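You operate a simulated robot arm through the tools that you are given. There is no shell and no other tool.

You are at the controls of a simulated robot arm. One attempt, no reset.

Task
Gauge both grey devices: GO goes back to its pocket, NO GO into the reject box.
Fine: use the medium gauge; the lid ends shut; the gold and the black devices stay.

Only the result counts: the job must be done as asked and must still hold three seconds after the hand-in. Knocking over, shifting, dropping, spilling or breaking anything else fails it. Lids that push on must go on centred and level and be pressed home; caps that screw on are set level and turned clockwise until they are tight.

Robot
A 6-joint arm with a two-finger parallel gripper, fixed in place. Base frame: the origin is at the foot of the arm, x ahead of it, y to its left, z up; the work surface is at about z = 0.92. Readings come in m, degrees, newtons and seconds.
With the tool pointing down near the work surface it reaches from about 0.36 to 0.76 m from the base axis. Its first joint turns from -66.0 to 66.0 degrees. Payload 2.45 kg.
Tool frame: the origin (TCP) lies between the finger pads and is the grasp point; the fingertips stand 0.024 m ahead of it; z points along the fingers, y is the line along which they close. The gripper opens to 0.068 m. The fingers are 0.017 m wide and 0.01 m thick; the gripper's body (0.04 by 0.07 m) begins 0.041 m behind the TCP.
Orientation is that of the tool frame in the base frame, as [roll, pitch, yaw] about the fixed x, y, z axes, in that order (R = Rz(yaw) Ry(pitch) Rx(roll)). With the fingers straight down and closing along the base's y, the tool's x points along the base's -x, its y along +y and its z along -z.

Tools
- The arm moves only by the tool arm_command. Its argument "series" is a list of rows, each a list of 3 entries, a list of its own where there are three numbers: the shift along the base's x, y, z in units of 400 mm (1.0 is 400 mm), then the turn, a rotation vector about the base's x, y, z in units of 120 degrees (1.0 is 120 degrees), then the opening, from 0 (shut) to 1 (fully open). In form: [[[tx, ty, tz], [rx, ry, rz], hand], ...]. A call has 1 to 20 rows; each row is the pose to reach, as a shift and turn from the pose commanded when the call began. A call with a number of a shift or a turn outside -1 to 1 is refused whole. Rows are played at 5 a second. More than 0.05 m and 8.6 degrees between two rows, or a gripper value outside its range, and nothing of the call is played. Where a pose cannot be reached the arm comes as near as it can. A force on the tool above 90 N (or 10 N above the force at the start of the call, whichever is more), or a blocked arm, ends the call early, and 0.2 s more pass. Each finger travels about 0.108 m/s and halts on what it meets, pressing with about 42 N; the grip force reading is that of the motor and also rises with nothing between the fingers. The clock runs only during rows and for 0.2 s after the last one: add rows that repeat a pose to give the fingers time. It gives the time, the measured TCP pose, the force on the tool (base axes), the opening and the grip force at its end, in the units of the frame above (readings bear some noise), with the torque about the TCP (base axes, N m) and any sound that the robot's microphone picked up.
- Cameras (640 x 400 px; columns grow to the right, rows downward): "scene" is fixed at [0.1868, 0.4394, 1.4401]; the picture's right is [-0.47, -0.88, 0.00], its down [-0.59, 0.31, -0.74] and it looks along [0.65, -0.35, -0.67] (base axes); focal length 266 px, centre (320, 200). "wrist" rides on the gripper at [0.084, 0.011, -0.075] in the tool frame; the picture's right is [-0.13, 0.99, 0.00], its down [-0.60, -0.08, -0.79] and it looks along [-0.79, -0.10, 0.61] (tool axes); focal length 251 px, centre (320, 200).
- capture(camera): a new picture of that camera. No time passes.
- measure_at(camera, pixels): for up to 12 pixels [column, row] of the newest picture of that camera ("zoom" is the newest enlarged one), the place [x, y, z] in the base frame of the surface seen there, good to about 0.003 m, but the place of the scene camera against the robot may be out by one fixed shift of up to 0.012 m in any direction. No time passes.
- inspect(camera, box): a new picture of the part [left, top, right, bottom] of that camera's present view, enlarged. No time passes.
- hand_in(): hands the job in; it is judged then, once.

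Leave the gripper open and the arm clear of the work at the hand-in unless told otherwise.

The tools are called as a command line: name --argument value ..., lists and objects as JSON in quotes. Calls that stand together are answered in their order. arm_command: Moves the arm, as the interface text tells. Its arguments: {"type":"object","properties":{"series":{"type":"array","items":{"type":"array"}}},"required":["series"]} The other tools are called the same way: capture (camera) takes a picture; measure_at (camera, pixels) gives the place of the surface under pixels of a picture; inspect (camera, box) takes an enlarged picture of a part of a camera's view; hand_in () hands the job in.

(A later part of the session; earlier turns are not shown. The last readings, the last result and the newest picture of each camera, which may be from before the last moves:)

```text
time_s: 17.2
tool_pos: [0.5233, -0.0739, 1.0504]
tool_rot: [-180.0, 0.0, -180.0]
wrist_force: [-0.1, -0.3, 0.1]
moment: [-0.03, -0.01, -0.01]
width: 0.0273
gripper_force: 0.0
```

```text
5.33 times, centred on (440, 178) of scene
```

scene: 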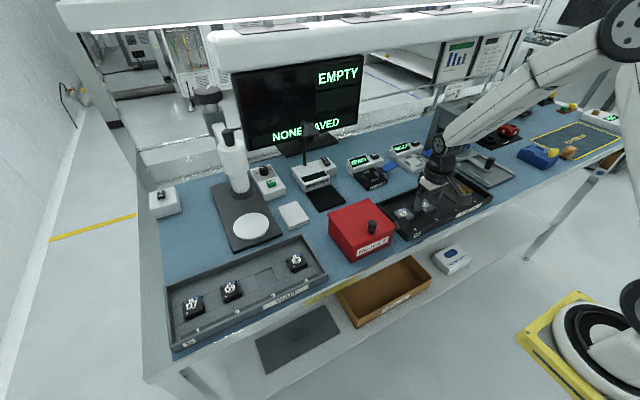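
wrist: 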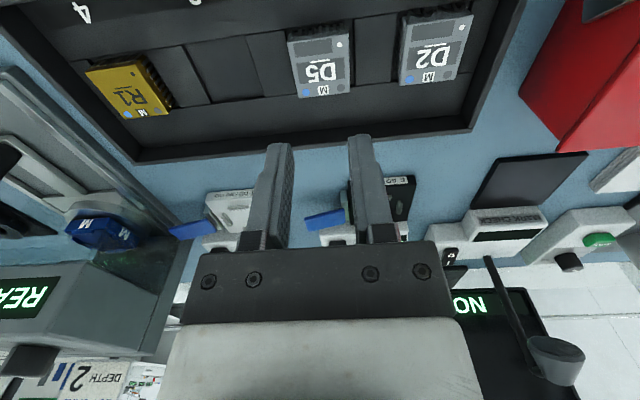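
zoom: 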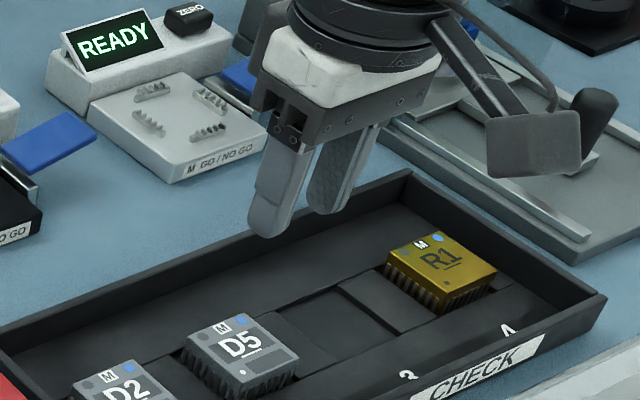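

The device slipped out of the grip: the width is now 0.027 and D5 is still in its pocket. I'll check D5's present pose carefully before trying again with a deeper grip.

inspect --camera "wrist" --box '[260, 10, 390, 110]'

measure_at --camera "wrist" --pixels '[[290, 45], [346, 38], [300, 92], [346, 88], [320, 66], [405, 25], [470, 18], [402, 78], [455, 72], [434, 48], [318, 30], [318, 33]]'

inspect --camera "scene" --box '[390, 190, 450, 228]'

```text
4.00 times, centred on (325, 60) of wrist
```

zoom: 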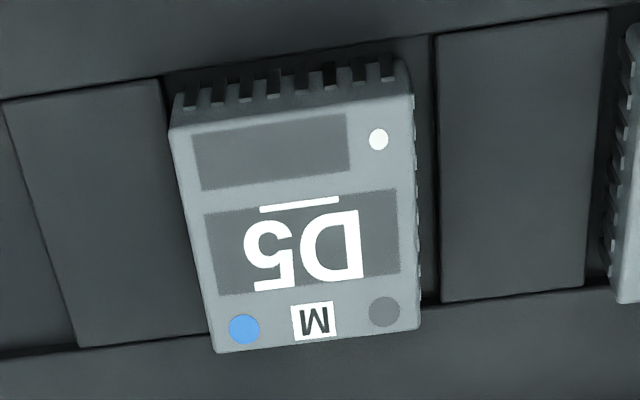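

```text
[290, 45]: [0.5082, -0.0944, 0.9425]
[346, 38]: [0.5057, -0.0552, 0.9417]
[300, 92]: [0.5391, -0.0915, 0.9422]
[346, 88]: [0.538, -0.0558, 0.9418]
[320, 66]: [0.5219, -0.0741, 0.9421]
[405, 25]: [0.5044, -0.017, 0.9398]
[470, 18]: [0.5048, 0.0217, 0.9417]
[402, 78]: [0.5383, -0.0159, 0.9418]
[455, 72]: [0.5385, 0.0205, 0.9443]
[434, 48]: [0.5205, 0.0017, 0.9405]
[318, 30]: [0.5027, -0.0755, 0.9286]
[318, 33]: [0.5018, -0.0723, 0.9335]
```

```text
10.53 times, centred on (420, 209) of scene
```

zoom: 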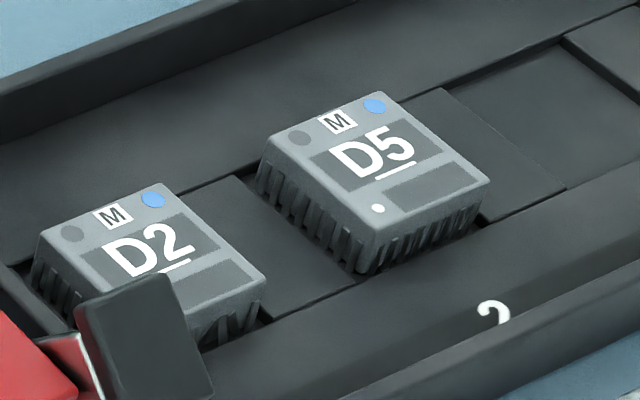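

D5 hasn't moved: its centre is still about (0.5235, -0.0738) with the top at 0.942. I only had a shallow overlap on a bevelled edge, so I'll open, descend to TCP z ≈ 0.9545 (fingertips about 3 mm above the spacers), close, and check with a tiny lift.

arm_command --series '[[[0, 0, 0], [0, 0, 0], 0.6], [[0, 0, -0.03], [0, 0, 0], 0.85], [[0, 0, -0.07], [0, 0, 0], 0.85], [[0, 0, -0.12], [0, 0, 0], 0.85], [[0, 0, -0.17], [0, 0, 0], 0.85], [[0, 0, -0.21], [0, 0, 0], 0.85], [[0, 0, -0.23], [0, 0, 0], 0.85], [[0, 0, -0.24], [0, 0, 0], 0.85], [[0, 0, -0.24], [0, 0, 0], 0.85]]'

inspect --camera "scene" --box '[390, 180, 460, 225]'

```text
time_s: 19.2
tool_pos: [0.5228, -0.0736, 0.954]
tool_rot: [179.9, 0.1, -180.0]
wrist_force: [-0.3, -0.5, 0.8]
moment: [0.02, 0.01, 0.03]
width: 0.0579
gripper_force: 0.0
```

```text
8.89 times, centred on (425, 202) of scene
```

zoom: 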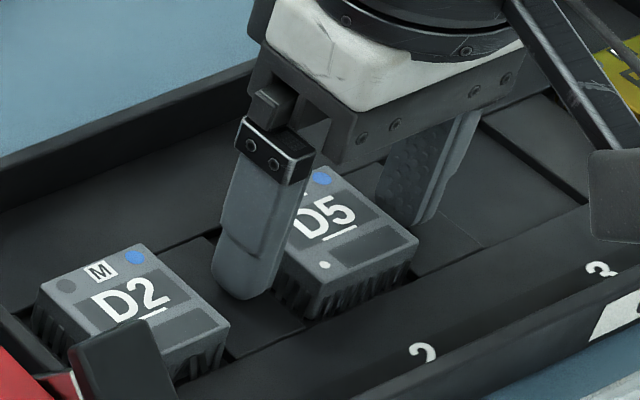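

The fingertips are now well down beside D5, with no contact force. I'll close, wait for the grip to settle, and read it.

arm_command --series '[[[0, 0, 0], [0, 0, 0], 0.7], [[0, 0, 0], [0, 0, 0], 0.5], [[0, 0, 0], [0, 0, 0], 0.2], [[0, 0, 0], [0, 0, 0], 0.2], [[0, 0, 0], [0, 0, 0], 0.2], [[0, 0, 0.006], [0, 0, 0], 0.2], [[0, 0, 0.012], [0, 0, 0], 0.2], [[0, 0, 0.012], [0, 0, 0], 0.2]]'

inspect --camera "scene" --box '[390, 180, 460, 225]'

inspect --camera "wrist" --box '[240, 80, 400, 200]'

```text
time_s: 21.0
tool_pos: [0.5246, -0.0728, 0.9594]
tool_rot: [180.0, 0.0, 180.0]
wrist_force: [0.2, -0.1, 0.2]
moment: [-0.01, -0.02, -0.03]
width: 0.0405
gripper_force: 42.2
```

```text
8.89 times, centred on (425, 202) of scene
```

zoom: 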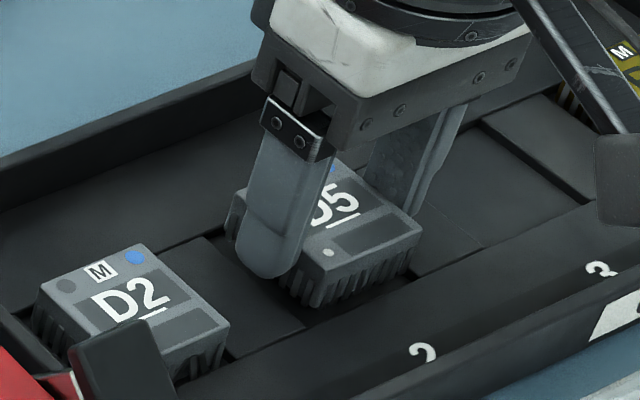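

```text
3.33 times, centred on (320, 140) of wrist
```

zoom: 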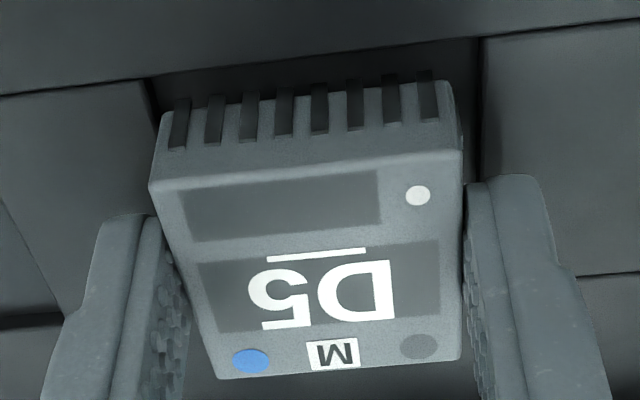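

The width is 0.0405 at 42 N after a 5 mm lift. I'll measure D5's top to see whether it came up with the fingers.

measure_at --camera "zoom" --pixels '[[180, 200], [440, 180], [235, 365], [440, 350], [330, 260], [180, 240], [310, 120], [80, 180], [550, 160]]'

```text
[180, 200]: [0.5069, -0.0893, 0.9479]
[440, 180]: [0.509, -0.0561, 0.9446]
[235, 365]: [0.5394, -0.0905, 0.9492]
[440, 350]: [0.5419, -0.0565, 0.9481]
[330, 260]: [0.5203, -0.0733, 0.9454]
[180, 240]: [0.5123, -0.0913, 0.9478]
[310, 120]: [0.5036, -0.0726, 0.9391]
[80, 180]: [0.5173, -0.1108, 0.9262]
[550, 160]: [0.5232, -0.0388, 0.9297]
```

D5's top rose to about 0.947, so it is coming up with the gripper. I'll lift slowly to z ≈ 1.03.

arm_command --series '[[[0, 0, 0.015], [0, 0, 0], 0.2], [[0, 0, 0.035], [0, 0, 0], 0.2], [[0, 0, 0.06], [0, 0, 0], 0.2], [[0, 0, 0.09], [0, 0, 0], 0.2], [[0, 0, 0.12], [0, 0, 0], 0.2], [[0, 0, 0.15], [0, 0, 0], 0.2], [[0, 0, 0.18], [0, 0, 0], 0.2], [[0, 0, 0.18], [0, 0, 0], 0.2]]'

capture --camera "wrist"

inspect --camera "scene" --box '[390, 155, 470, 205]'

```text
time_s: 22.8
tool_pos: [0.5235, -0.0742, 1.0317]
tool_rot: [180.0, 0.1, -180.0]
wrist_force: [-0.9, -0.2, 0.2]
moment: [0.02, -0.01, 0.05]
width: 0.0407
gripper_force: 42.1
```

```text
taken
```

wrist: 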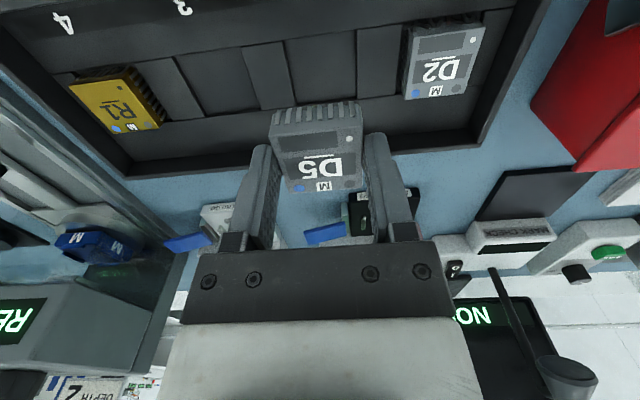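

```text
8.00 times, centred on (430, 180) of scene
```

zoom: 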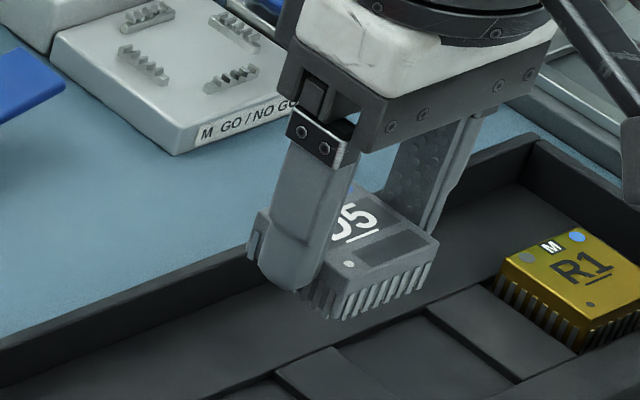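

D5 is held firmly. I'll measure where it sits relative to the TCP, and re-measure the M nest combs from this view for the placement.

inspect --camera "wrist" --box '[255, 90, 385, 200]'

measure_at --camera "zoom" --pixels '[[168, 165], [465, 148], [255, 372], [480, 352], [330, 260], [168, 180], [460, 165], [320, 360], [400, 355], [250, 162], [400, 155], [330, 100]]'

```text
3.64 times, centred on (320, 145) of wrist
```

zoom: 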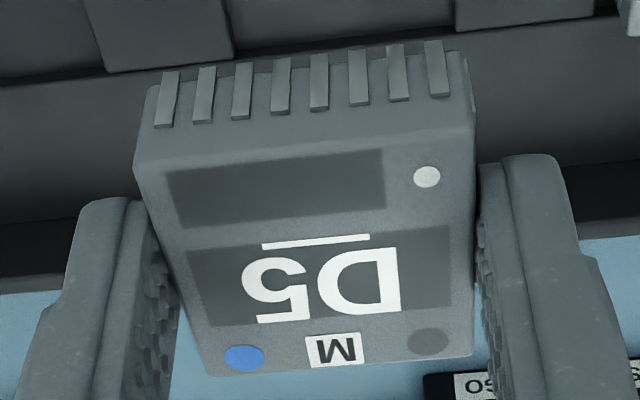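

```text
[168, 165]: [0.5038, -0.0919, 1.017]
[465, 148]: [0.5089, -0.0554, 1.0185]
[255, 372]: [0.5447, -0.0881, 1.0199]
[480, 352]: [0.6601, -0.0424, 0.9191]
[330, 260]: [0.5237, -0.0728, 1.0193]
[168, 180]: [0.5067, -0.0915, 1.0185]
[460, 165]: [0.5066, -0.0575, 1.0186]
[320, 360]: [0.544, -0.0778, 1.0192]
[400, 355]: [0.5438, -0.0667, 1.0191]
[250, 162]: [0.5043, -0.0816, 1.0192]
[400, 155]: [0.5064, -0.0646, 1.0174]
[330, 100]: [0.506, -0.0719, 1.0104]
```

D5's top is 11.5 mm below the TCP and it is centred in x to within 1 mm. With this deep grip the fingertips would end near the comb height, so I'll measure the M gauge's comb tops more finely in the scene view.

inspect --camera "scene" --box '[392, 146, 440, 176]'

capture --camera "scene"

```text
13.33 times, centred on (416, 161) of scene
```

zoom: 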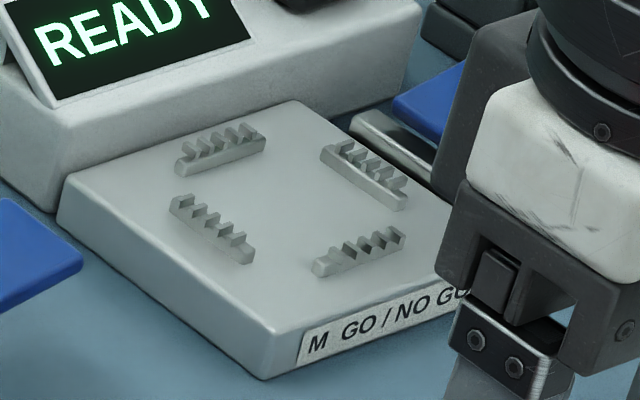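

```text
taken
```

scene: 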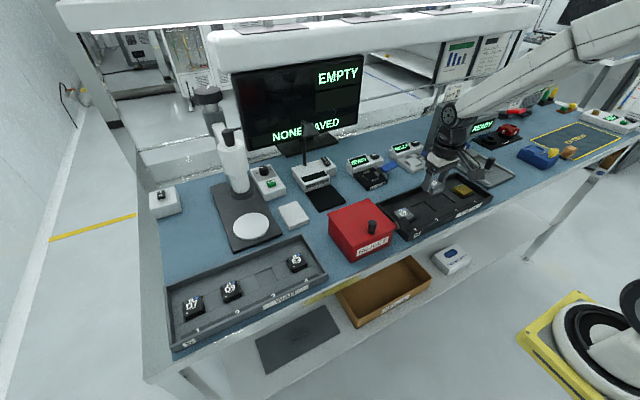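

The comb tops are about 5–6 mm above the plate, which leaves almost no clearance for this grip. I'll lower D5 back into its pocket, open, rise 3.5 mm, and grip again a little shallower.

arm_command --series '[[[0, 0, -0.04], [0, 0, 0], 0.2], [[0, 0, -0.08], [0, 0, 0], 0.2], [[0, 0, -0.12], [0, 0, 0], 0.2], [[0, 0, -0.15], [0, 0, 0], 0.2], [[0, 0, -0.17], [0, 0, 0], 0.2], [[0, 0, -0.182], [0, 0, 0], 0.2], [[0, 0, -0.188], [0, 0, 0], 0.2], [[0, 0, -0.191], [0, 0, 0], 0.2], [[0, 0, -0.191], [0, 0, 0], 0.2]]'

inspect --camera "scene" --box '[390, 180, 460, 225]'

inspect --camera "wrist" --box '[240, 80, 400, 200]'

```text
time_s: 24.8
tool_pos: [0.5239, -0.0723, 0.9547]
tool_rot: [180.0, 0.0, -180.0]
wrist_force: [-1.1, 0.0, 0.1]
moment: [-0.02, 0.02, 0.03]
width: 0.041
gripper_force: 42.1
```

```text
8.89 times, centred on (425, 202) of scene
```

zoom: 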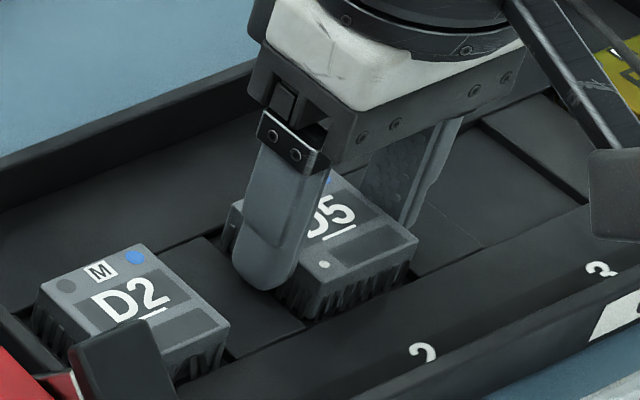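

```text
3.33 times, centred on (320, 140) of wrist
```

zoom: 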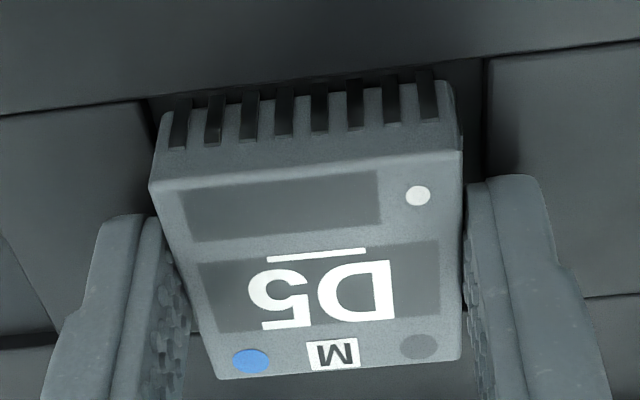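

D5 is back at pocket height with no contact force. I'll open, rise 3.5 mm, close again, lift 5 mm and check.

arm_command --series '[[[0, 0, -0.001], [0, 0, 0], 0.2], [[0, 0, -0.001], [0, 0, 0], 0.75], [[0, 0, -0.001], [0, 0, 0], 0.8], [[0, 0, 0.004], [0, 0, 0], 0.8], [[0, 0, 0.008], [0, 0, 0], 0.8], [[0, 0, 0.008], [0, 0, 0], 0.8], [[0, 0, 0.008], [0, 0, 0], 0.6], [[0, 0, 0.008], [0, 0, 0], 0.2], [[0, 0, 0.008], [0, 0, 0], 0.2], [[0, 0, 0.008], [0, 0, 0], 0.2], [[0, 0, 0.014], [0, 0, 0], 0.2], [[0, 0, 0.021], [0, 0, 0], 0.2], [[0, 0, 0.021], [0, 0, 0], 0.2]]'

inspect --camera "wrist" --box '[240, 80, 400, 200]'

measure_at --camera "zoom" --pixels '[[200, 205], [430, 185], [235, 360], [435, 345], [330, 260], [280, 340], [380, 200], [300, 190], [80, 180], [550, 160]]'

```text
time_s: 27.6
tool_pos: [0.5237, -0.0733, 0.9631]
tool_rot: [-180.0, 0.0, -179.9]
wrist_force: [0.7, 0.2, 0.3]
moment: [0.04, 0.01, -0.01]
width: 0.0406
gripper_force: 41.9
```

```text
3.33 times, centred on (320, 140) of wrist
```

zoom: 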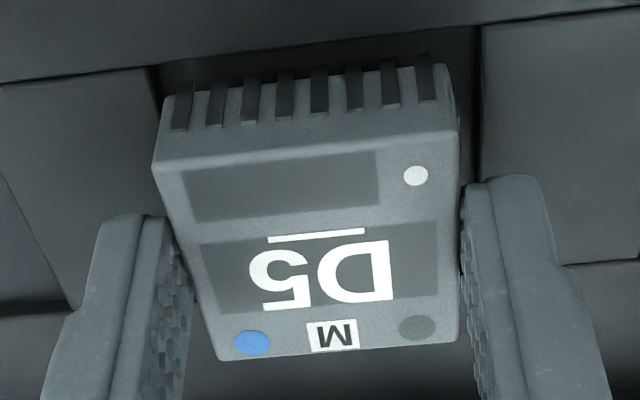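

```text
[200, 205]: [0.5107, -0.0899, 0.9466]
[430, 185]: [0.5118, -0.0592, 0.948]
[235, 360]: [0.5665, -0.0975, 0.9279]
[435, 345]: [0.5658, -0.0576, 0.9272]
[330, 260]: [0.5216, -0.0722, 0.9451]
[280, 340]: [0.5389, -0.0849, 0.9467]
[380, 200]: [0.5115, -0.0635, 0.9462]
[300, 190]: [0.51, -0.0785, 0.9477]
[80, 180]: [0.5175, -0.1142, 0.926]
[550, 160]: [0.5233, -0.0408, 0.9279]
```

D5 rose 5 mm with the shallower grip, whose overlap is about 8.5 mm. I'll lift it clear to z ≈ 1.04.

arm_command --series '[[[0, 0, 0.015], [0, 0, 0], 0.2], [[0, 0, 0.035], [0, 0, 0], 0.2], [[0, 0, 0.06], [0, 0, 0], 0.2], [[0, 0, 0.09], [0, 0, 0], 0.2], [[0, 0, 0.12], [0, 0, 0], 0.2], [[0, 0, 0.15], [0, 0, 0], 0.2], [[0, 0, 0.18], [0, 0, 0], 0.2], [[0, 0, 0.195], [0, 0, 0], 0.2], [[0, 0, 0.195], [0, 0, 0], 0.2]]'

capture --camera "wrist"

```text
time_s: 29.6
tool_pos: [0.5229, -0.0733, 1.0417]
tool_rot: [179.9, 0.0, 179.9]
wrist_force: [0.7, 0.4, -0.7]
moment: [0.03, 0.0, -0.03]
width: 0.0406
gripper_force: 41.9
```

```text
taken
```

wrist: 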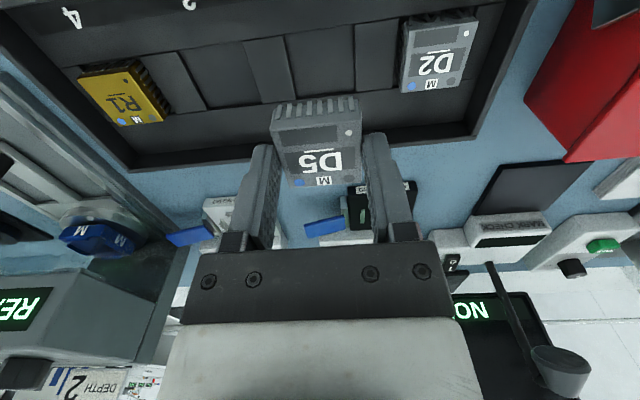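

D5 is held with a steady grip. On the way to the gauge I'll stop at (0.58, -0.02, 1.06) to get a second set of measurements of the M nest.

arm_command --series '[[[0.04, 0.03, 0.03], [0, 0, 0], 0.2], [[0.08, 0.07, 0.05], [0, 0, 0], 0.2], [[0.11, 0.1, 0.05], [0, 0, 0], 0.2], [[0.14, 0.133, 0.05], [0, 0, 0], 0.2], [[0.14, 0.133, 0.05], [0, 0, 0], 0.2]]'

capture --camera "wrist"

inspect --camera "wrist" --box '[100, 150, 220, 230]'

```text
time_s: 30.8
tool_pos: [0.5813, -0.0206, 1.0608]
tool_rot: [180.0, 0.1, -179.9]
wrist_force: [0.5, -0.3, -0.5]
moment: [0.02, 0.01, -0.01]
width: 0.0406
gripper_force: 41.5
```

```text
taken
```

wrist: 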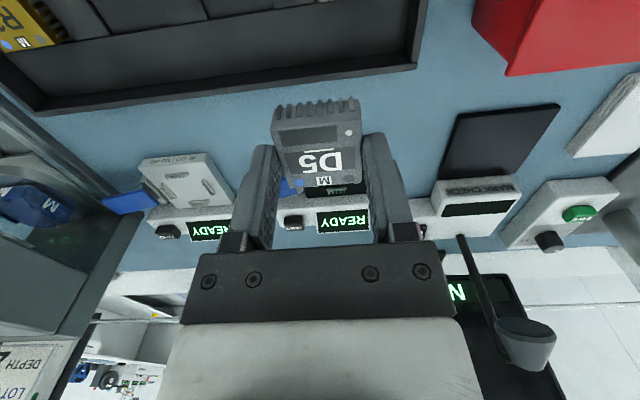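

```text
5.00 times, centred on (160, 190) of wrist
```

zoom: 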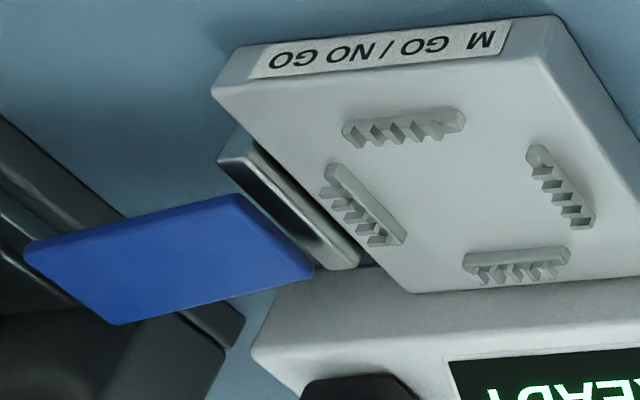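

The M plate, its combs and the lever are clear in this zoom, with the front comb at (404, 127), left at (364, 205), right at (562, 187) and rear at (517, 262). I'll measure them.

measure_at --camera "zoom" --pixels '[[348, 123], [460, 113], [404, 118], [332, 168], [398, 240], [366, 203], [536, 152], [588, 218], [562, 187], [468, 256], [565, 250], [517, 254]]'

measure_at --camera "zoom" --pixels '[[222, 92], [540, 60], [412, 285], [470, 190], [440, 160], [500, 210], [285, 190], [340, 255], [250, 160], [60, 250], [230, 205], [290, 270]]'

```text
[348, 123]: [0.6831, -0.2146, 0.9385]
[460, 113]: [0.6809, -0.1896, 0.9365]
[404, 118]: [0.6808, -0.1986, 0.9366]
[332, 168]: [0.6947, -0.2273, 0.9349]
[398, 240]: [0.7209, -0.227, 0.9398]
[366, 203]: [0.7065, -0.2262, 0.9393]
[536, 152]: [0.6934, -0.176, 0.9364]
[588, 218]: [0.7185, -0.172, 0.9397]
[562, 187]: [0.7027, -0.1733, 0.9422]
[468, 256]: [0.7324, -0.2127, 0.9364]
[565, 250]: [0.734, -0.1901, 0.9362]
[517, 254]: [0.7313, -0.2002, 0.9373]
```

```text
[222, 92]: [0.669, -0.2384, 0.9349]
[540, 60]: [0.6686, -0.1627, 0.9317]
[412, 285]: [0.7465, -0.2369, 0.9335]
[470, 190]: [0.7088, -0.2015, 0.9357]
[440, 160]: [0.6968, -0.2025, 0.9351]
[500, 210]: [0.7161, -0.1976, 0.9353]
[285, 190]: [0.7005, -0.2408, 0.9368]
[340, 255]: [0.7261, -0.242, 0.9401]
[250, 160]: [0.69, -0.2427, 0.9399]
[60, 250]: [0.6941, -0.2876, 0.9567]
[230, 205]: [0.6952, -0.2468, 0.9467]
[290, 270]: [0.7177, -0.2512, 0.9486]
```

The nest centre averages (0.7068, -0.2010) with the plate at z 0.9354. I'll carry D5 above it and then descend to about 15 mm above the plate.

arm_command --series '[[[0.035, -0.05, 0], [0, 0, 0], 0.2], [[0.08, -0.114, 0], [0, 0, 0], 0.2], [[0.125, -0.178, 0], [0, 0, 0], 0.2], [[0.17, -0.243, 0], [0, 0, 0], 0.2], [[0.215, -0.307, 0], [0, 0, 0], 0.2], [[0.26, -0.372, 0], [0, 0, 0], 0.2], [[0.295, -0.422, 0], [0, 0, 0], 0.2], [[0.316, -0.4523, 0], [0, 0, 0], 0.2], [[0.316, -0.4523, -0.06], [0, 0, 0], 0.2], [[0.316, -0.4523, -0.12], [0, 0, 0], 0.2], [[0.316, -0.4523, -0.17], [0, 0, 0], 0.2], [[0.316, -0.4523, -0.19], [0, 0, 0], 0.2], [[0.316, -0.4523, -0.19], [0, 0, 0], 0.2]]'

capture --camera "wrist"

inspect --camera "scene" --box '[385, 135, 455, 180]'

inspect --camera "wrist" --box '[240, 80, 400, 220]'

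```text
time_s: 33.6
tool_pos: [0.7069, -0.2007, 0.9843]
tool_rot: [-179.9, 0.0, -180.0]
wrist_force: [0.7, -0.4, -0.4]
moment: [0.04, -0.02, -0.01]
width: 0.041
gripper_force: 42.1
```

```text
taken
```

wrist: 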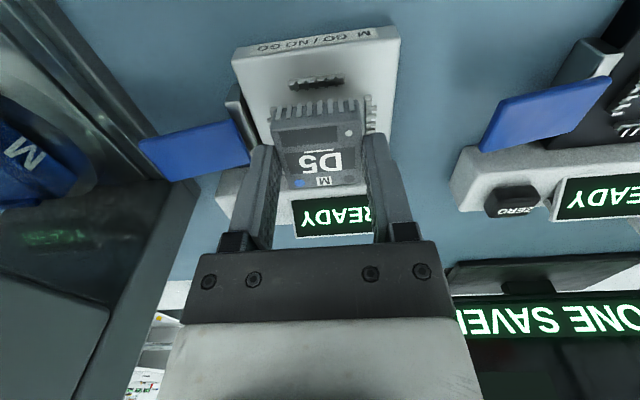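

```text
8.89 times, centred on (420, 158) of scene
```

zoom: 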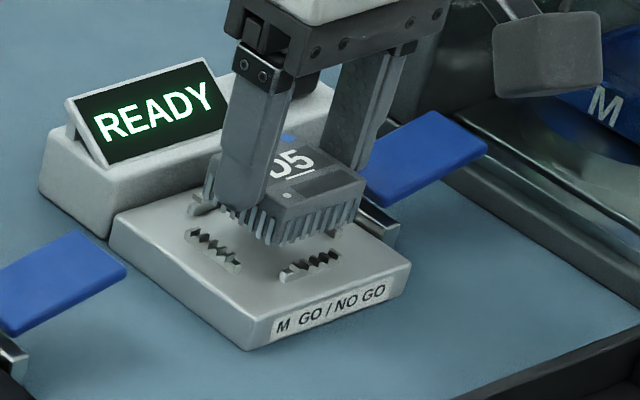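

```text
2.86 times, centred on (320, 150) of wrist
```

zoom: 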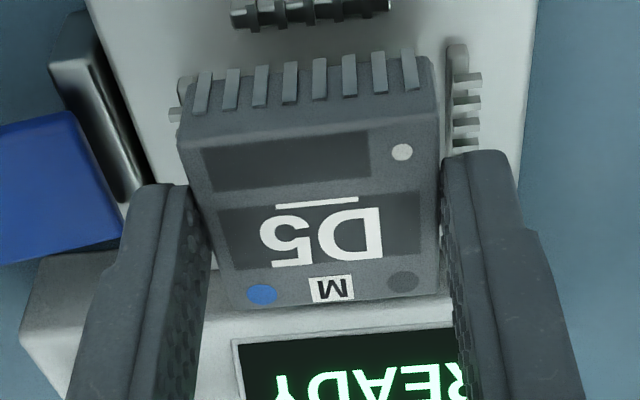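

D5 is hovering aligned over the nest, the display still reads READY, and the side combs are visible just outside its edges. I'll descend another 11 mm slowly and check the force.

arm_command --series '[[[0, 0, -0.01], [0, 0, 0], 0.2], [[0, 0, -0.02], [0, 0, 0], 0.2], [[0, 0, -0.0275], [0, 0, 0], 0.2], [[0, 0, -0.0275], [0, 0, 0], 0.2]]'

inspect --camera "scene" --box '[385, 135, 455, 180]'

inspect --camera "wrist" --box '[240, 60, 400, 200]'

```text
time_s: 34.6
tool_pos: [0.706, -0.2005, 0.9735]
tool_rot: [-180.0, 0.0, 179.9]
wrist_force: [0.2, 0.2, -1.2]
moment: [-0.01, 0.0, 0.0]
width: 0.041
gripper_force: 42.4
```

```text
8.89 times, centred on (420, 158) of scene
```

zoom: 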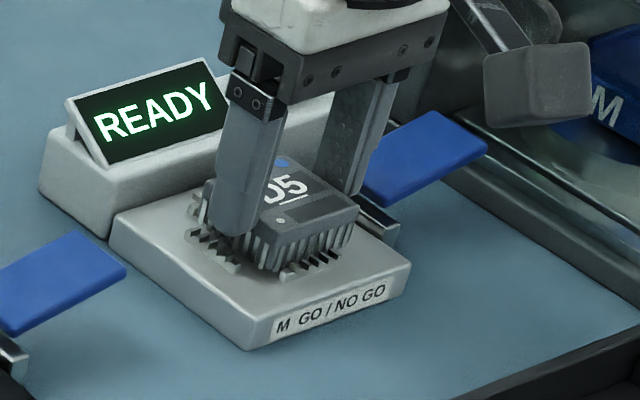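

```text
2.86 times, centred on (320, 130) of wrist
```

zoom: 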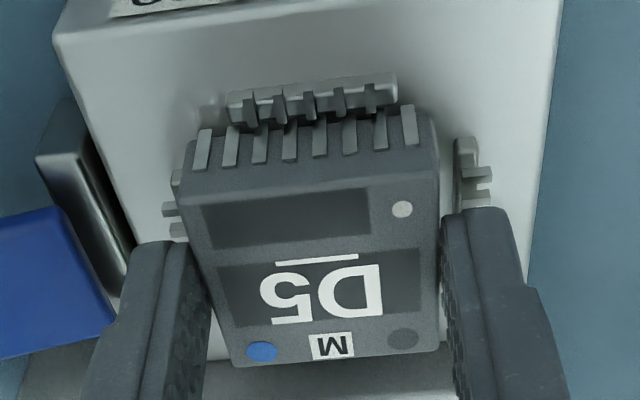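

D5 is going down between the combs with no force yet. I'll continue in 1 mm steps toward the plate.

arm_command --series '[[[0, 0, -0.0025], [0, 0, 0], 0.2], [[0, 0, -0.005], [0, 0, 0], 0.2], [[0, 0, -0.0075], [0, 0, 0], 0.2], [[0, 0, -0.0075], [0, 0, 0], 0.2]]'

inspect --camera "scene" --box '[385, 135, 455, 180]'

inspect --camera "wrist" --box '[240, 60, 400, 200]'

```text
time_s: 35.6
tool_pos: [0.7056, -0.2007, 0.9704]
tool_rot: [-180.0, 0.0, -180.0]
wrist_force: [-0.1, -0.5, 0.2]
moment: [0.06, 0.01, -0.02]
width: 0.0408
gripper_force: 41.8
```

```text
8.89 times, centred on (420, 158) of scene
```

zoom: 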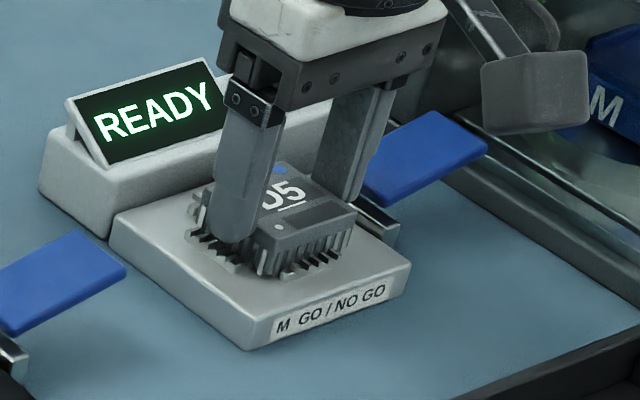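

```text
2.86 times, centred on (320, 130) of wrist
```

zoom: 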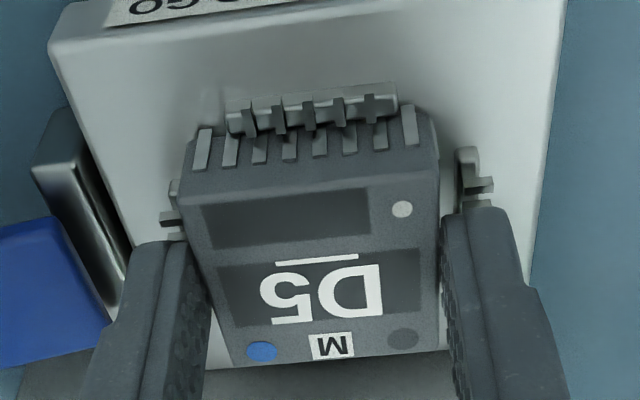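

The comb teeth sit neatly between D5's leads and there is still no contact force. I'll go down 1 mm more at a time.

arm_command --series '[[[0, 0, -0.00125], [0, 0, 0], 0.2], [[0, 0, -0.0025], [0, 0, 0], 0.2], [[0, 0, -0.0025], [0, 0, 0], 0.2]]'

inspect --camera "scene" --box '[395, 145, 440, 175]'

```text
time_s: 36.4
tool_pos: [0.7068, -0.2014, 0.9696]
tool_rot: [180.0, -0.1, -179.9]
wrist_force: [-0.9, 0.2, 1.1]
moment: [0.01, 0.03, 0.01]
width: 0.0406
gripper_force: 41.8
```

```text
13.33 times, centred on (418, 160) of scene
```

zoom: 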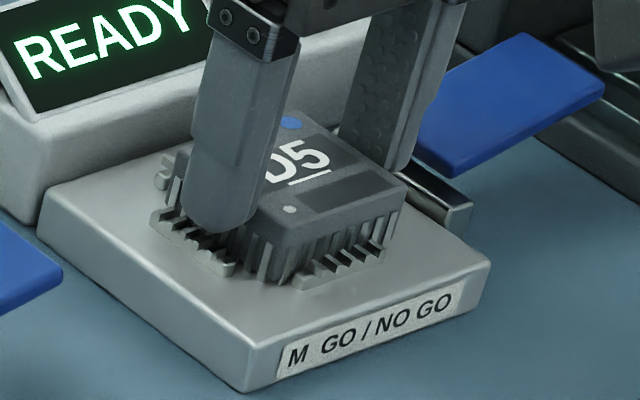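

There is no clear contact yet and D5 looks about a millimetre above the plate. I'll lower another 1 mm.

arm_command --series '[[[0, 0, -0.00125], [0, 0, 0], 0.2], [[0, 0, -0.0025], [0, 0, 0], 0.2], [[0, 0, -0.0025], [0, 0, 0], 0.2]]'

inspect --camera "scene" --box '[395, 145, 440, 175]'

```text
time_s: 37.2
tool_pos: [0.7059, -0.2001, 0.9705]
tool_rot: [-180.0, 0.1, -180.0]
wrist_force: [-2.1, 0.6, 9.9]
moment: [0.04, 0.16, -0.01]
width: 0.0408
gripper_force: 42.3
```

```text
13.33 times, centred on (418, 160) of scene
```

zoom: 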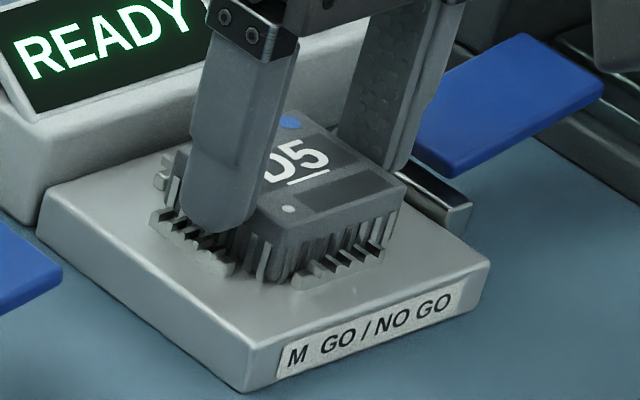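

The force is now +9.9 N, so D5 is seated on the plate. The display still says READY, so the lever probably triggers the gauge. I'll open the fingers a little to release D5 and then rise straight up.

arm_command --series '[[[0, 0, 0.001], [0, 0, 0], 0.4], [[0, 0, 0.001], [0, 0, 0], 0.7], [[0, 0, 0.001], [0, 0, 0], 0.74], [[0, 0, 0.02], [0, 0, 0], 0.74], [[0, 0, 0.05], [0, 0, 0], 0.74], [[0, 0, 0.1], [0, 0, 0], 0.74], [[0, 0, 0.15], [0, 0, 0], 0.74], [[0, 0, 0.2], [0, 0, 0], 0.74], [[0, 0, 0.2], [0, 0, 0], 0.74]]'

capture --camera "wrist"

inspect --camera "scene" --box '[385, 135, 455, 180]'

inspect --camera "wrist" --box '[200, 0, 440, 130]'

```text
time_s: 39.2
tool_pos: [0.7064, -0.2017, 1.05]
tool_rot: [-180.0, 0.0, 180.0]
wrist_force: [0.8, -0.3, 0.2]
moment: [0.02, 0.02, 0.01]
width: 0.0505
gripper_force: 0.1
```

```text
taken
```

wrist: 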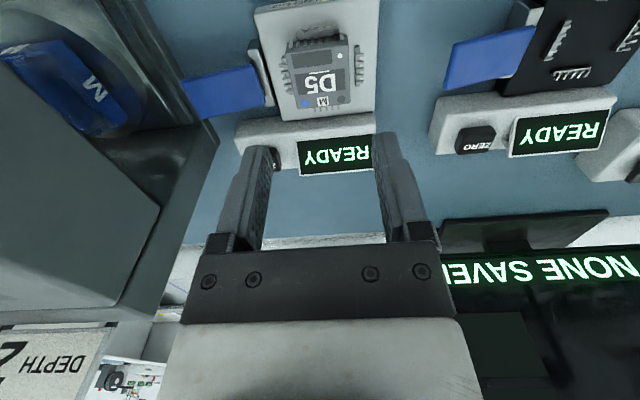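

```text
8.89 times, centred on (420, 158) of scene
```

zoom: 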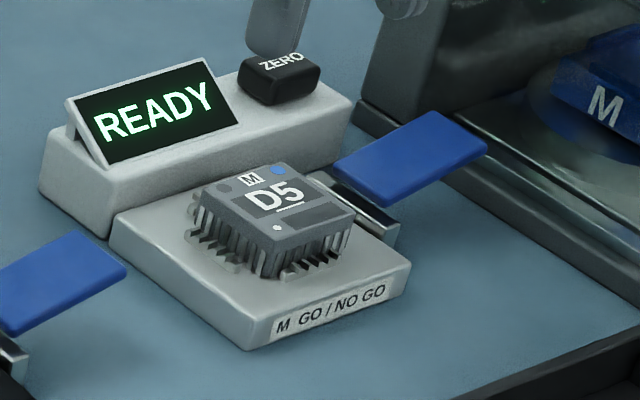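

```text
2.67 times, centred on (320, 65) of wrist
```

zoom: 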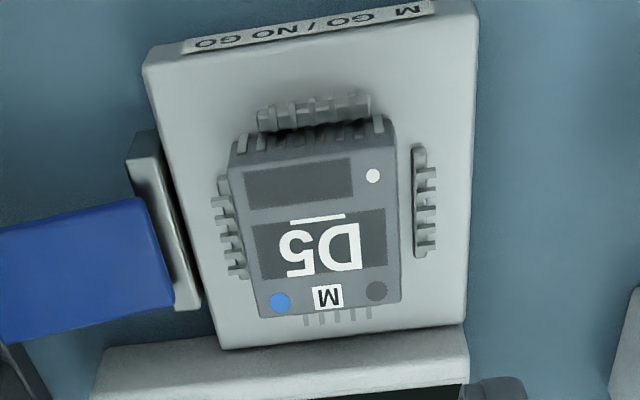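

D5 is in the nest and upright. I'll measure its top corners for height and level, to be sure it sits down fully.

measure_at --camera "zoom" --pixels '[[240, 172], [385, 155], [265, 305], [393, 292], [320, 230], [300, 270], [240, 240], [380, 230], [420, 200], [225, 230], [315, 108], [440, 300]]'

measure_at --camera "wrist" --pixels '[[190, 90], [200, 105], [240, 80], [250, 95], [225, 92], [262, 65], [268, 100], [210, 80], [235, 105], [187, 82], [200, 130], [150, 60]]'

```text
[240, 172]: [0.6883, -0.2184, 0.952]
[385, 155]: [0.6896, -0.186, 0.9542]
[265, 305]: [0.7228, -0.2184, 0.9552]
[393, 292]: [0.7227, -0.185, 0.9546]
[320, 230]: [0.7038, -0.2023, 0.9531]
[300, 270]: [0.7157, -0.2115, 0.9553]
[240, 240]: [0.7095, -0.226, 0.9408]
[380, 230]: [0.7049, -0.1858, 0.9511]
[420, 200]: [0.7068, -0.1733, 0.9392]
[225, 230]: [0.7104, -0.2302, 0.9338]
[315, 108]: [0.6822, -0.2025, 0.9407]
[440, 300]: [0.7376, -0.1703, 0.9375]
```

```text
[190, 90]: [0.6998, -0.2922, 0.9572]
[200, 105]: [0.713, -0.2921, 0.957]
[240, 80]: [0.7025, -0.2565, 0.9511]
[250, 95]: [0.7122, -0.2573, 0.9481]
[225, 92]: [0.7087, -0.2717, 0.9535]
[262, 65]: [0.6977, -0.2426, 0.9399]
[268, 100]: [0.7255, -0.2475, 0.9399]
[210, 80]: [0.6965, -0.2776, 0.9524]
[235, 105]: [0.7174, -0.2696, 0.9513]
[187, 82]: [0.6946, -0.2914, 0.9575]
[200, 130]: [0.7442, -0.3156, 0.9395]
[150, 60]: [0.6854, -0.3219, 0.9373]
```

D5's top is level at z ≈ 0.954, fully seated. The blue paddle spans y -0.2525 to -0.297 and x 0.695–0.719, rising from 0.948 to 0.958 at its free end. I'll look at it closely before pressing it.

inspect --camera "wrist" --box '[160, 40, 300, 140]'

inspect --camera "scene" --box '[415, 140, 450, 170]'

inspect --camera "scene" --box '[345, 150, 400, 190]'

```text
4.00 times, centred on (230, 90) of wrist
```

zoom: 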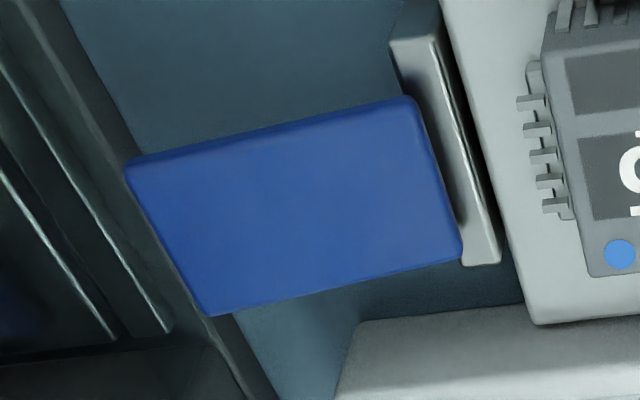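

```text
13.33 times, centred on (432, 155) of scene
```

zoom: 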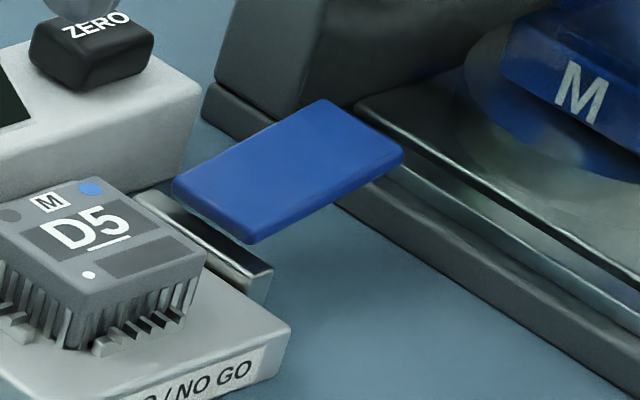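

```text
10.00 times, centred on (372, 170) of scene
```

zoom: 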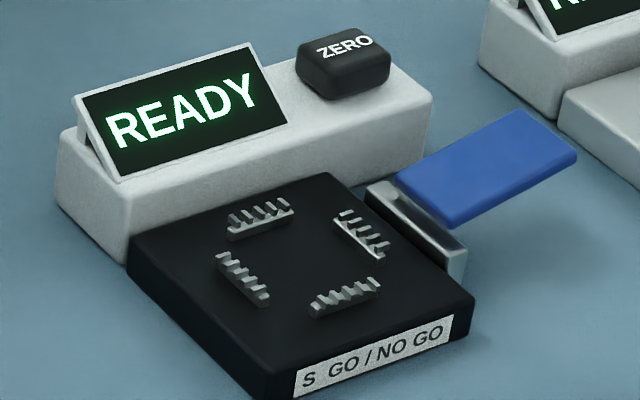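

The paddle is hinged at the metal bar and stands up at its free end, so it gets pressed down. To stay clear of the press head, I'll close the fingers, lean the tool 20° (tips toward -y), and move above the paddle's outer half.

arm_command --series '[[[0, -0.03, 0], [-0.04, 0, 0], 0.4], [[0, -0.06, 0], [-0.08, 0, 0], 0], [[0, -0.1, 0], [-0.12, 0, 0], 0], [[0, -0.14, 0], [-0.1667, 0, 0], 0], [[0, -0.1675, 0], [-0.1667, 0, 0], 0], [[0, -0.1675, -0.05], [-0.1667, 0, 0], 0], [[0, -0.1675, -0.1], [-0.1667, 0, 0], 0], [[0, -0.1675, -0.14], [-0.1667, 0, 0], 0], [[0, -0.1675, -0.14], [-0.1667, 0, 0], 0]]'

capture --camera "wrist"

inspect --camera "scene" --box '[390, 110, 480, 175]'

```text
time_s: 41.2
tool_pos: [0.7043, -0.2679, 0.9938]
tool_rot: [-160.0, 0.1, 179.9]
wrist_force: [-0.6, 0.2, 0.4]
moment: [-0.01, -0.01, 0.0]
width: 0.0
gripper_force: 23.6
```

```text
taken
```

wrist: 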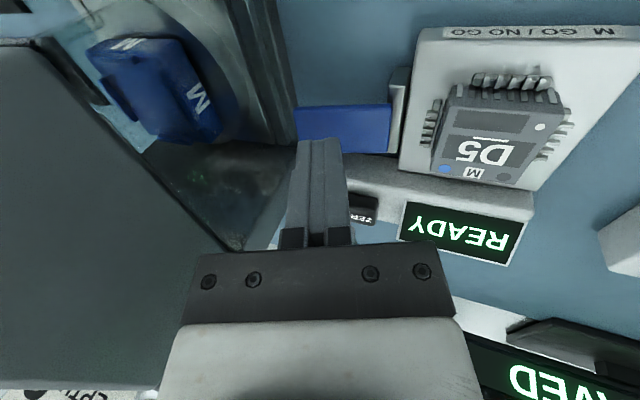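

```text
6.15 times, centred on (435, 142) of scene
```

zoom: 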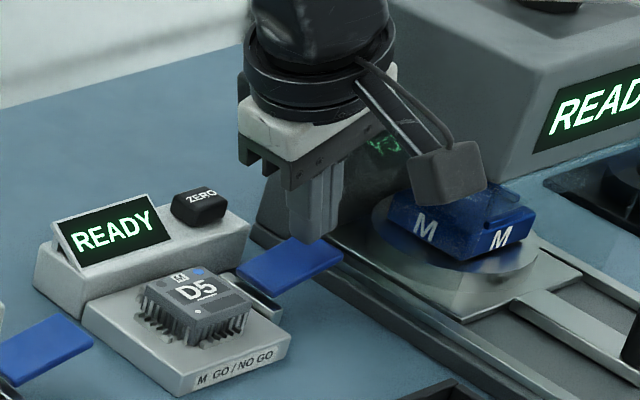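

The closed fingertips are right above the paddle at about wrist (320, 145), and clear of the press. I'll descend 14 mm toward contact.

arm_command --series '[[[0, 0, -0.015], [0, 0, 0], 0], [[0, 0, -0.028], [0, 0, 0], 0], [[0, 0, -0.036], [0, 0, 0], 0], [[0, 0, -0.036], [0, 0, 0], 0]]'

inspect --camera "scene" --box '[395, 130, 455, 175]'

```text
time_s: 42.2
tool_pos: [0.7054, -0.2675, 0.9783]
tool_rot: [-160.0, 0.0, 179.9]
wrist_force: [0.6, 0.2, -0.2]
moment: [-0.01, 0.03, 0.0]
width: 0.0001
gripper_force: 23.5
```

```text
8.89 times, centred on (425, 152) of scene
```

zoom: 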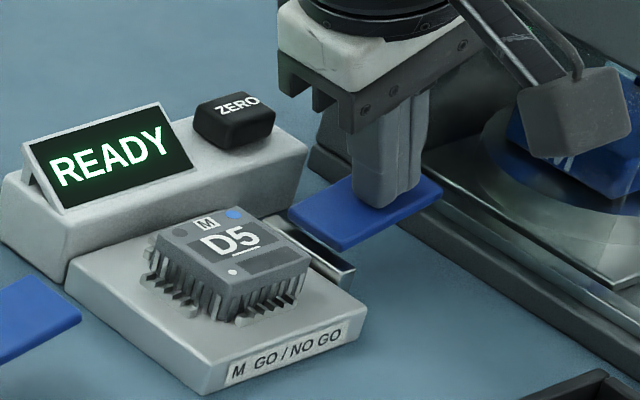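

No contact force yet, and the tips are just above the paddle. I'll press further down in 2 mm steps, watching the force.

arm_command --series '[[[0, 0, -0.005], [0, 0, 0], 0], [[0, 0, -0.01], [0, 0, 0], 0], [[0, 0, -0.015], [0, 0, 0], 0], [[0, 0, -0.015], [0, 0, 0], 0]]'

inspect --camera "scene" --box '[395, 130, 455, 175]'

```text
time_s: 43.2
tool_pos: [0.7056, -0.2678, 0.9718]
tool_rot: [-159.9, 0.0, 180.0]
wrist_force: [-1.8, -4.9, 4.1]
moment: [-0.13, 0.06, 0.0]
width: 0.0
gripper_force: 23.8
```

```text
8.89 times, centred on (425, 152) of scene
```

zoom: 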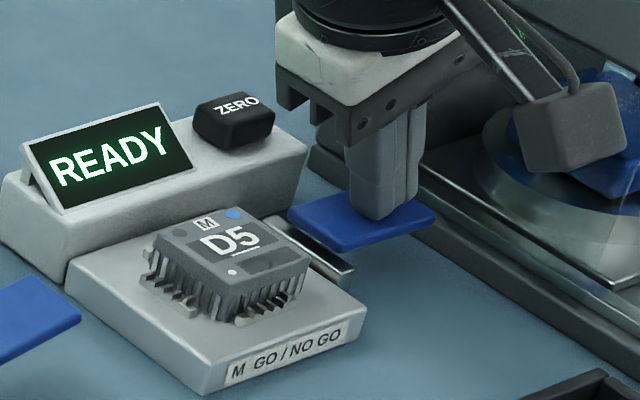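

The paddle is yielding with only about 4 N and has dipped slightly. I'll press 4 mm further.

arm_command --series '[[[0, 0, -0.005], [0, 0, 0], 0], [[0, 0, -0.01], [0, 0, 0], 0], [[0, 0, -0.01], [0, 0, 0], 0]]'

inspect --camera "scene" --box '[395, 130, 455, 175]'

```text
time_s: 44.0
tool_pos: [0.7055, -0.2688, 0.9696]
tool_rot: [-159.9, 0.2, -179.9]
wrist_force: [-2.7, -6.8, 9.5]
moment: [-0.18, 0.06, 0.01]
width: 0.0001
gripper_force: 23.7
```

```text
8.89 times, centred on (425, 152) of scene
```

zoom: 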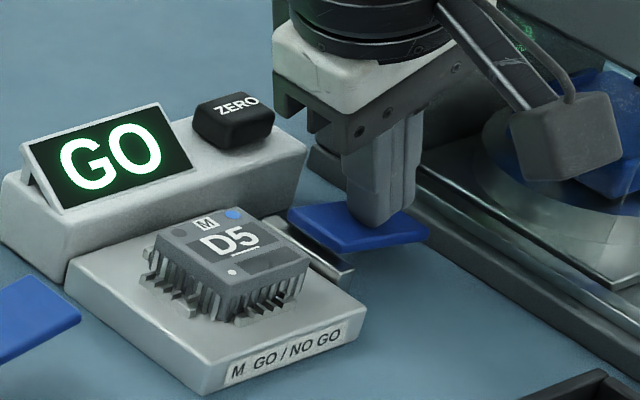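

The display reads GO for D5. I'll hold briefly, then let the lever up slowly, rise, and remove the tool tilt.

arm_command --series '[[[0, 0, 0], [0, 0, 0], 0], [[0, 0, 0.01], [0, 0, 0], 0], [[0, 0, 0.025], [0, 0, 0], 0], [[0, 0, 0.045], [0, 0, 0], 0], [[0, 0, 0.08], [0, 0, 0], 0], [[0, 0, 0.13], [0, 0, 0], 0], [[0, 0, 0.18], [0, 0, 0], 0.3], [[0, 0.03, 0.205], [0.04, 0, 0], 0.6], [[0, 0.07, 0.205], [0.09, 0, 0], 0.74], [[0, 0.12, 0.205], [0.13, 0, 0], 0.74], [[0, 0.1675, 0.205], [0.1667, 0, 0], 0.74], [[0, 0.1675, 0.205], [0.1667, 0, 0], 0.74]]'

capture --camera "wrist"

inspect --camera "scene" --box '[385, 135, 455, 180]'

```text
time_s: 46.6
tool_pos: [0.7072, -0.1996, 1.0516]
tool_rot: [180.0, -0.1, -180.0]
wrist_force: [-0.6, -0.3, 0.5]
moment: [-0.01, -0.01, 0.0]
width: 0.0502
gripper_force: 0.0
```

```text
taken
```

wrist: 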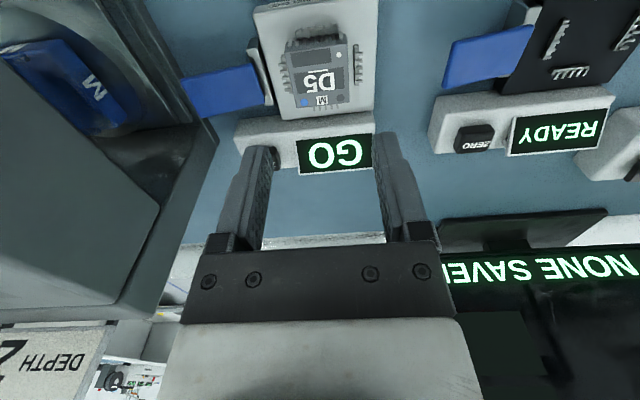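

```text
8.89 times, centred on (420, 158) of scene
```

zoom: 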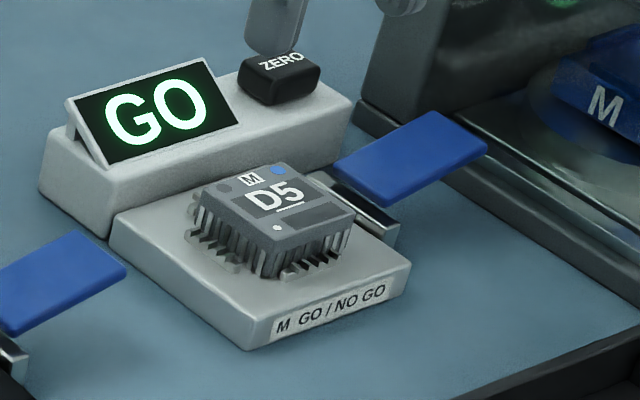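

GO is still shown and the lever has sprung back. I'll pick D5 up again at the same height: descend 81 mm, close, then lift slightly to confirm.

arm_command --series '[[[0, 0, -0.06], [0, 0, 0], 0.74], [[0, 0, -0.12], [0, 0, 0], 0.74], [[0, 0, -0.17], [0, 0, 0], 0.74], [[0, 0, -0.195], [0, 0, 0], 0.74], [[0, 0, -0.2035], [0, 0, 0], 0.74], [[0, 0, -0.2035], [0, 0, 0], 0.74], [[0, 0, -0.2035], [0, 0, 0], 0.5], [[0, 0, -0.2035], [0, 0, 0], 0.2], [[0, 0, -0.2035], [0, 0, 0], 0.2], [[0, 0, -0.2035], [0, 0, 0], 0.2], [[0, 0, -0.198], [0, 0, 0], 0.2], [[0, 0, -0.191], [0, 0, 0], 0.2], [[0, 0, -0.191], [0, 0, 0], 0.2]]'

inspect --camera "scene" --box '[395, 145, 440, 175]'

inspect --camera "wrist" --box '[240, 60, 400, 200]'

```text
time_s: 49.4
tool_pos: [0.707, -0.2003, 0.9746]
tool_rot: [-180.0, 0.0, -180.0]
wrist_force: [0.4, -0.8, 0.0]
moment: [0.0, 0.0, 0.02]
width: 0.0409
gripper_force: 42.3
```

```text
13.33 times, centred on (418, 160) of scene
```

zoom: 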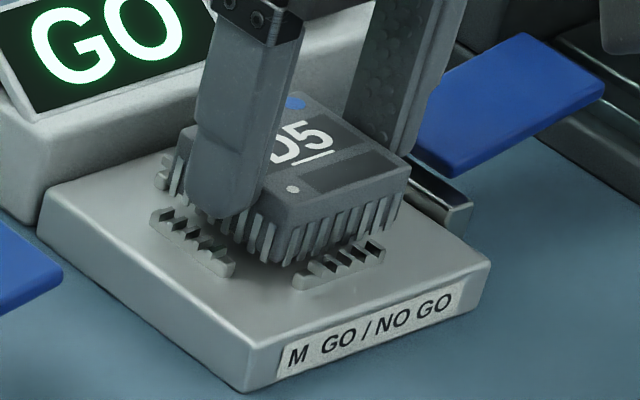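

```text
2.86 times, centred on (320, 130) of wrist
```

zoom: 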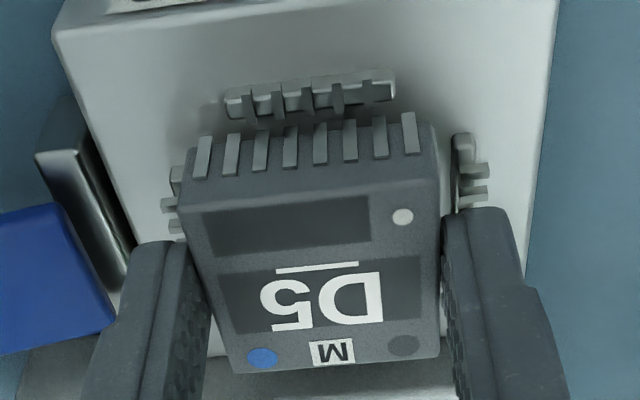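

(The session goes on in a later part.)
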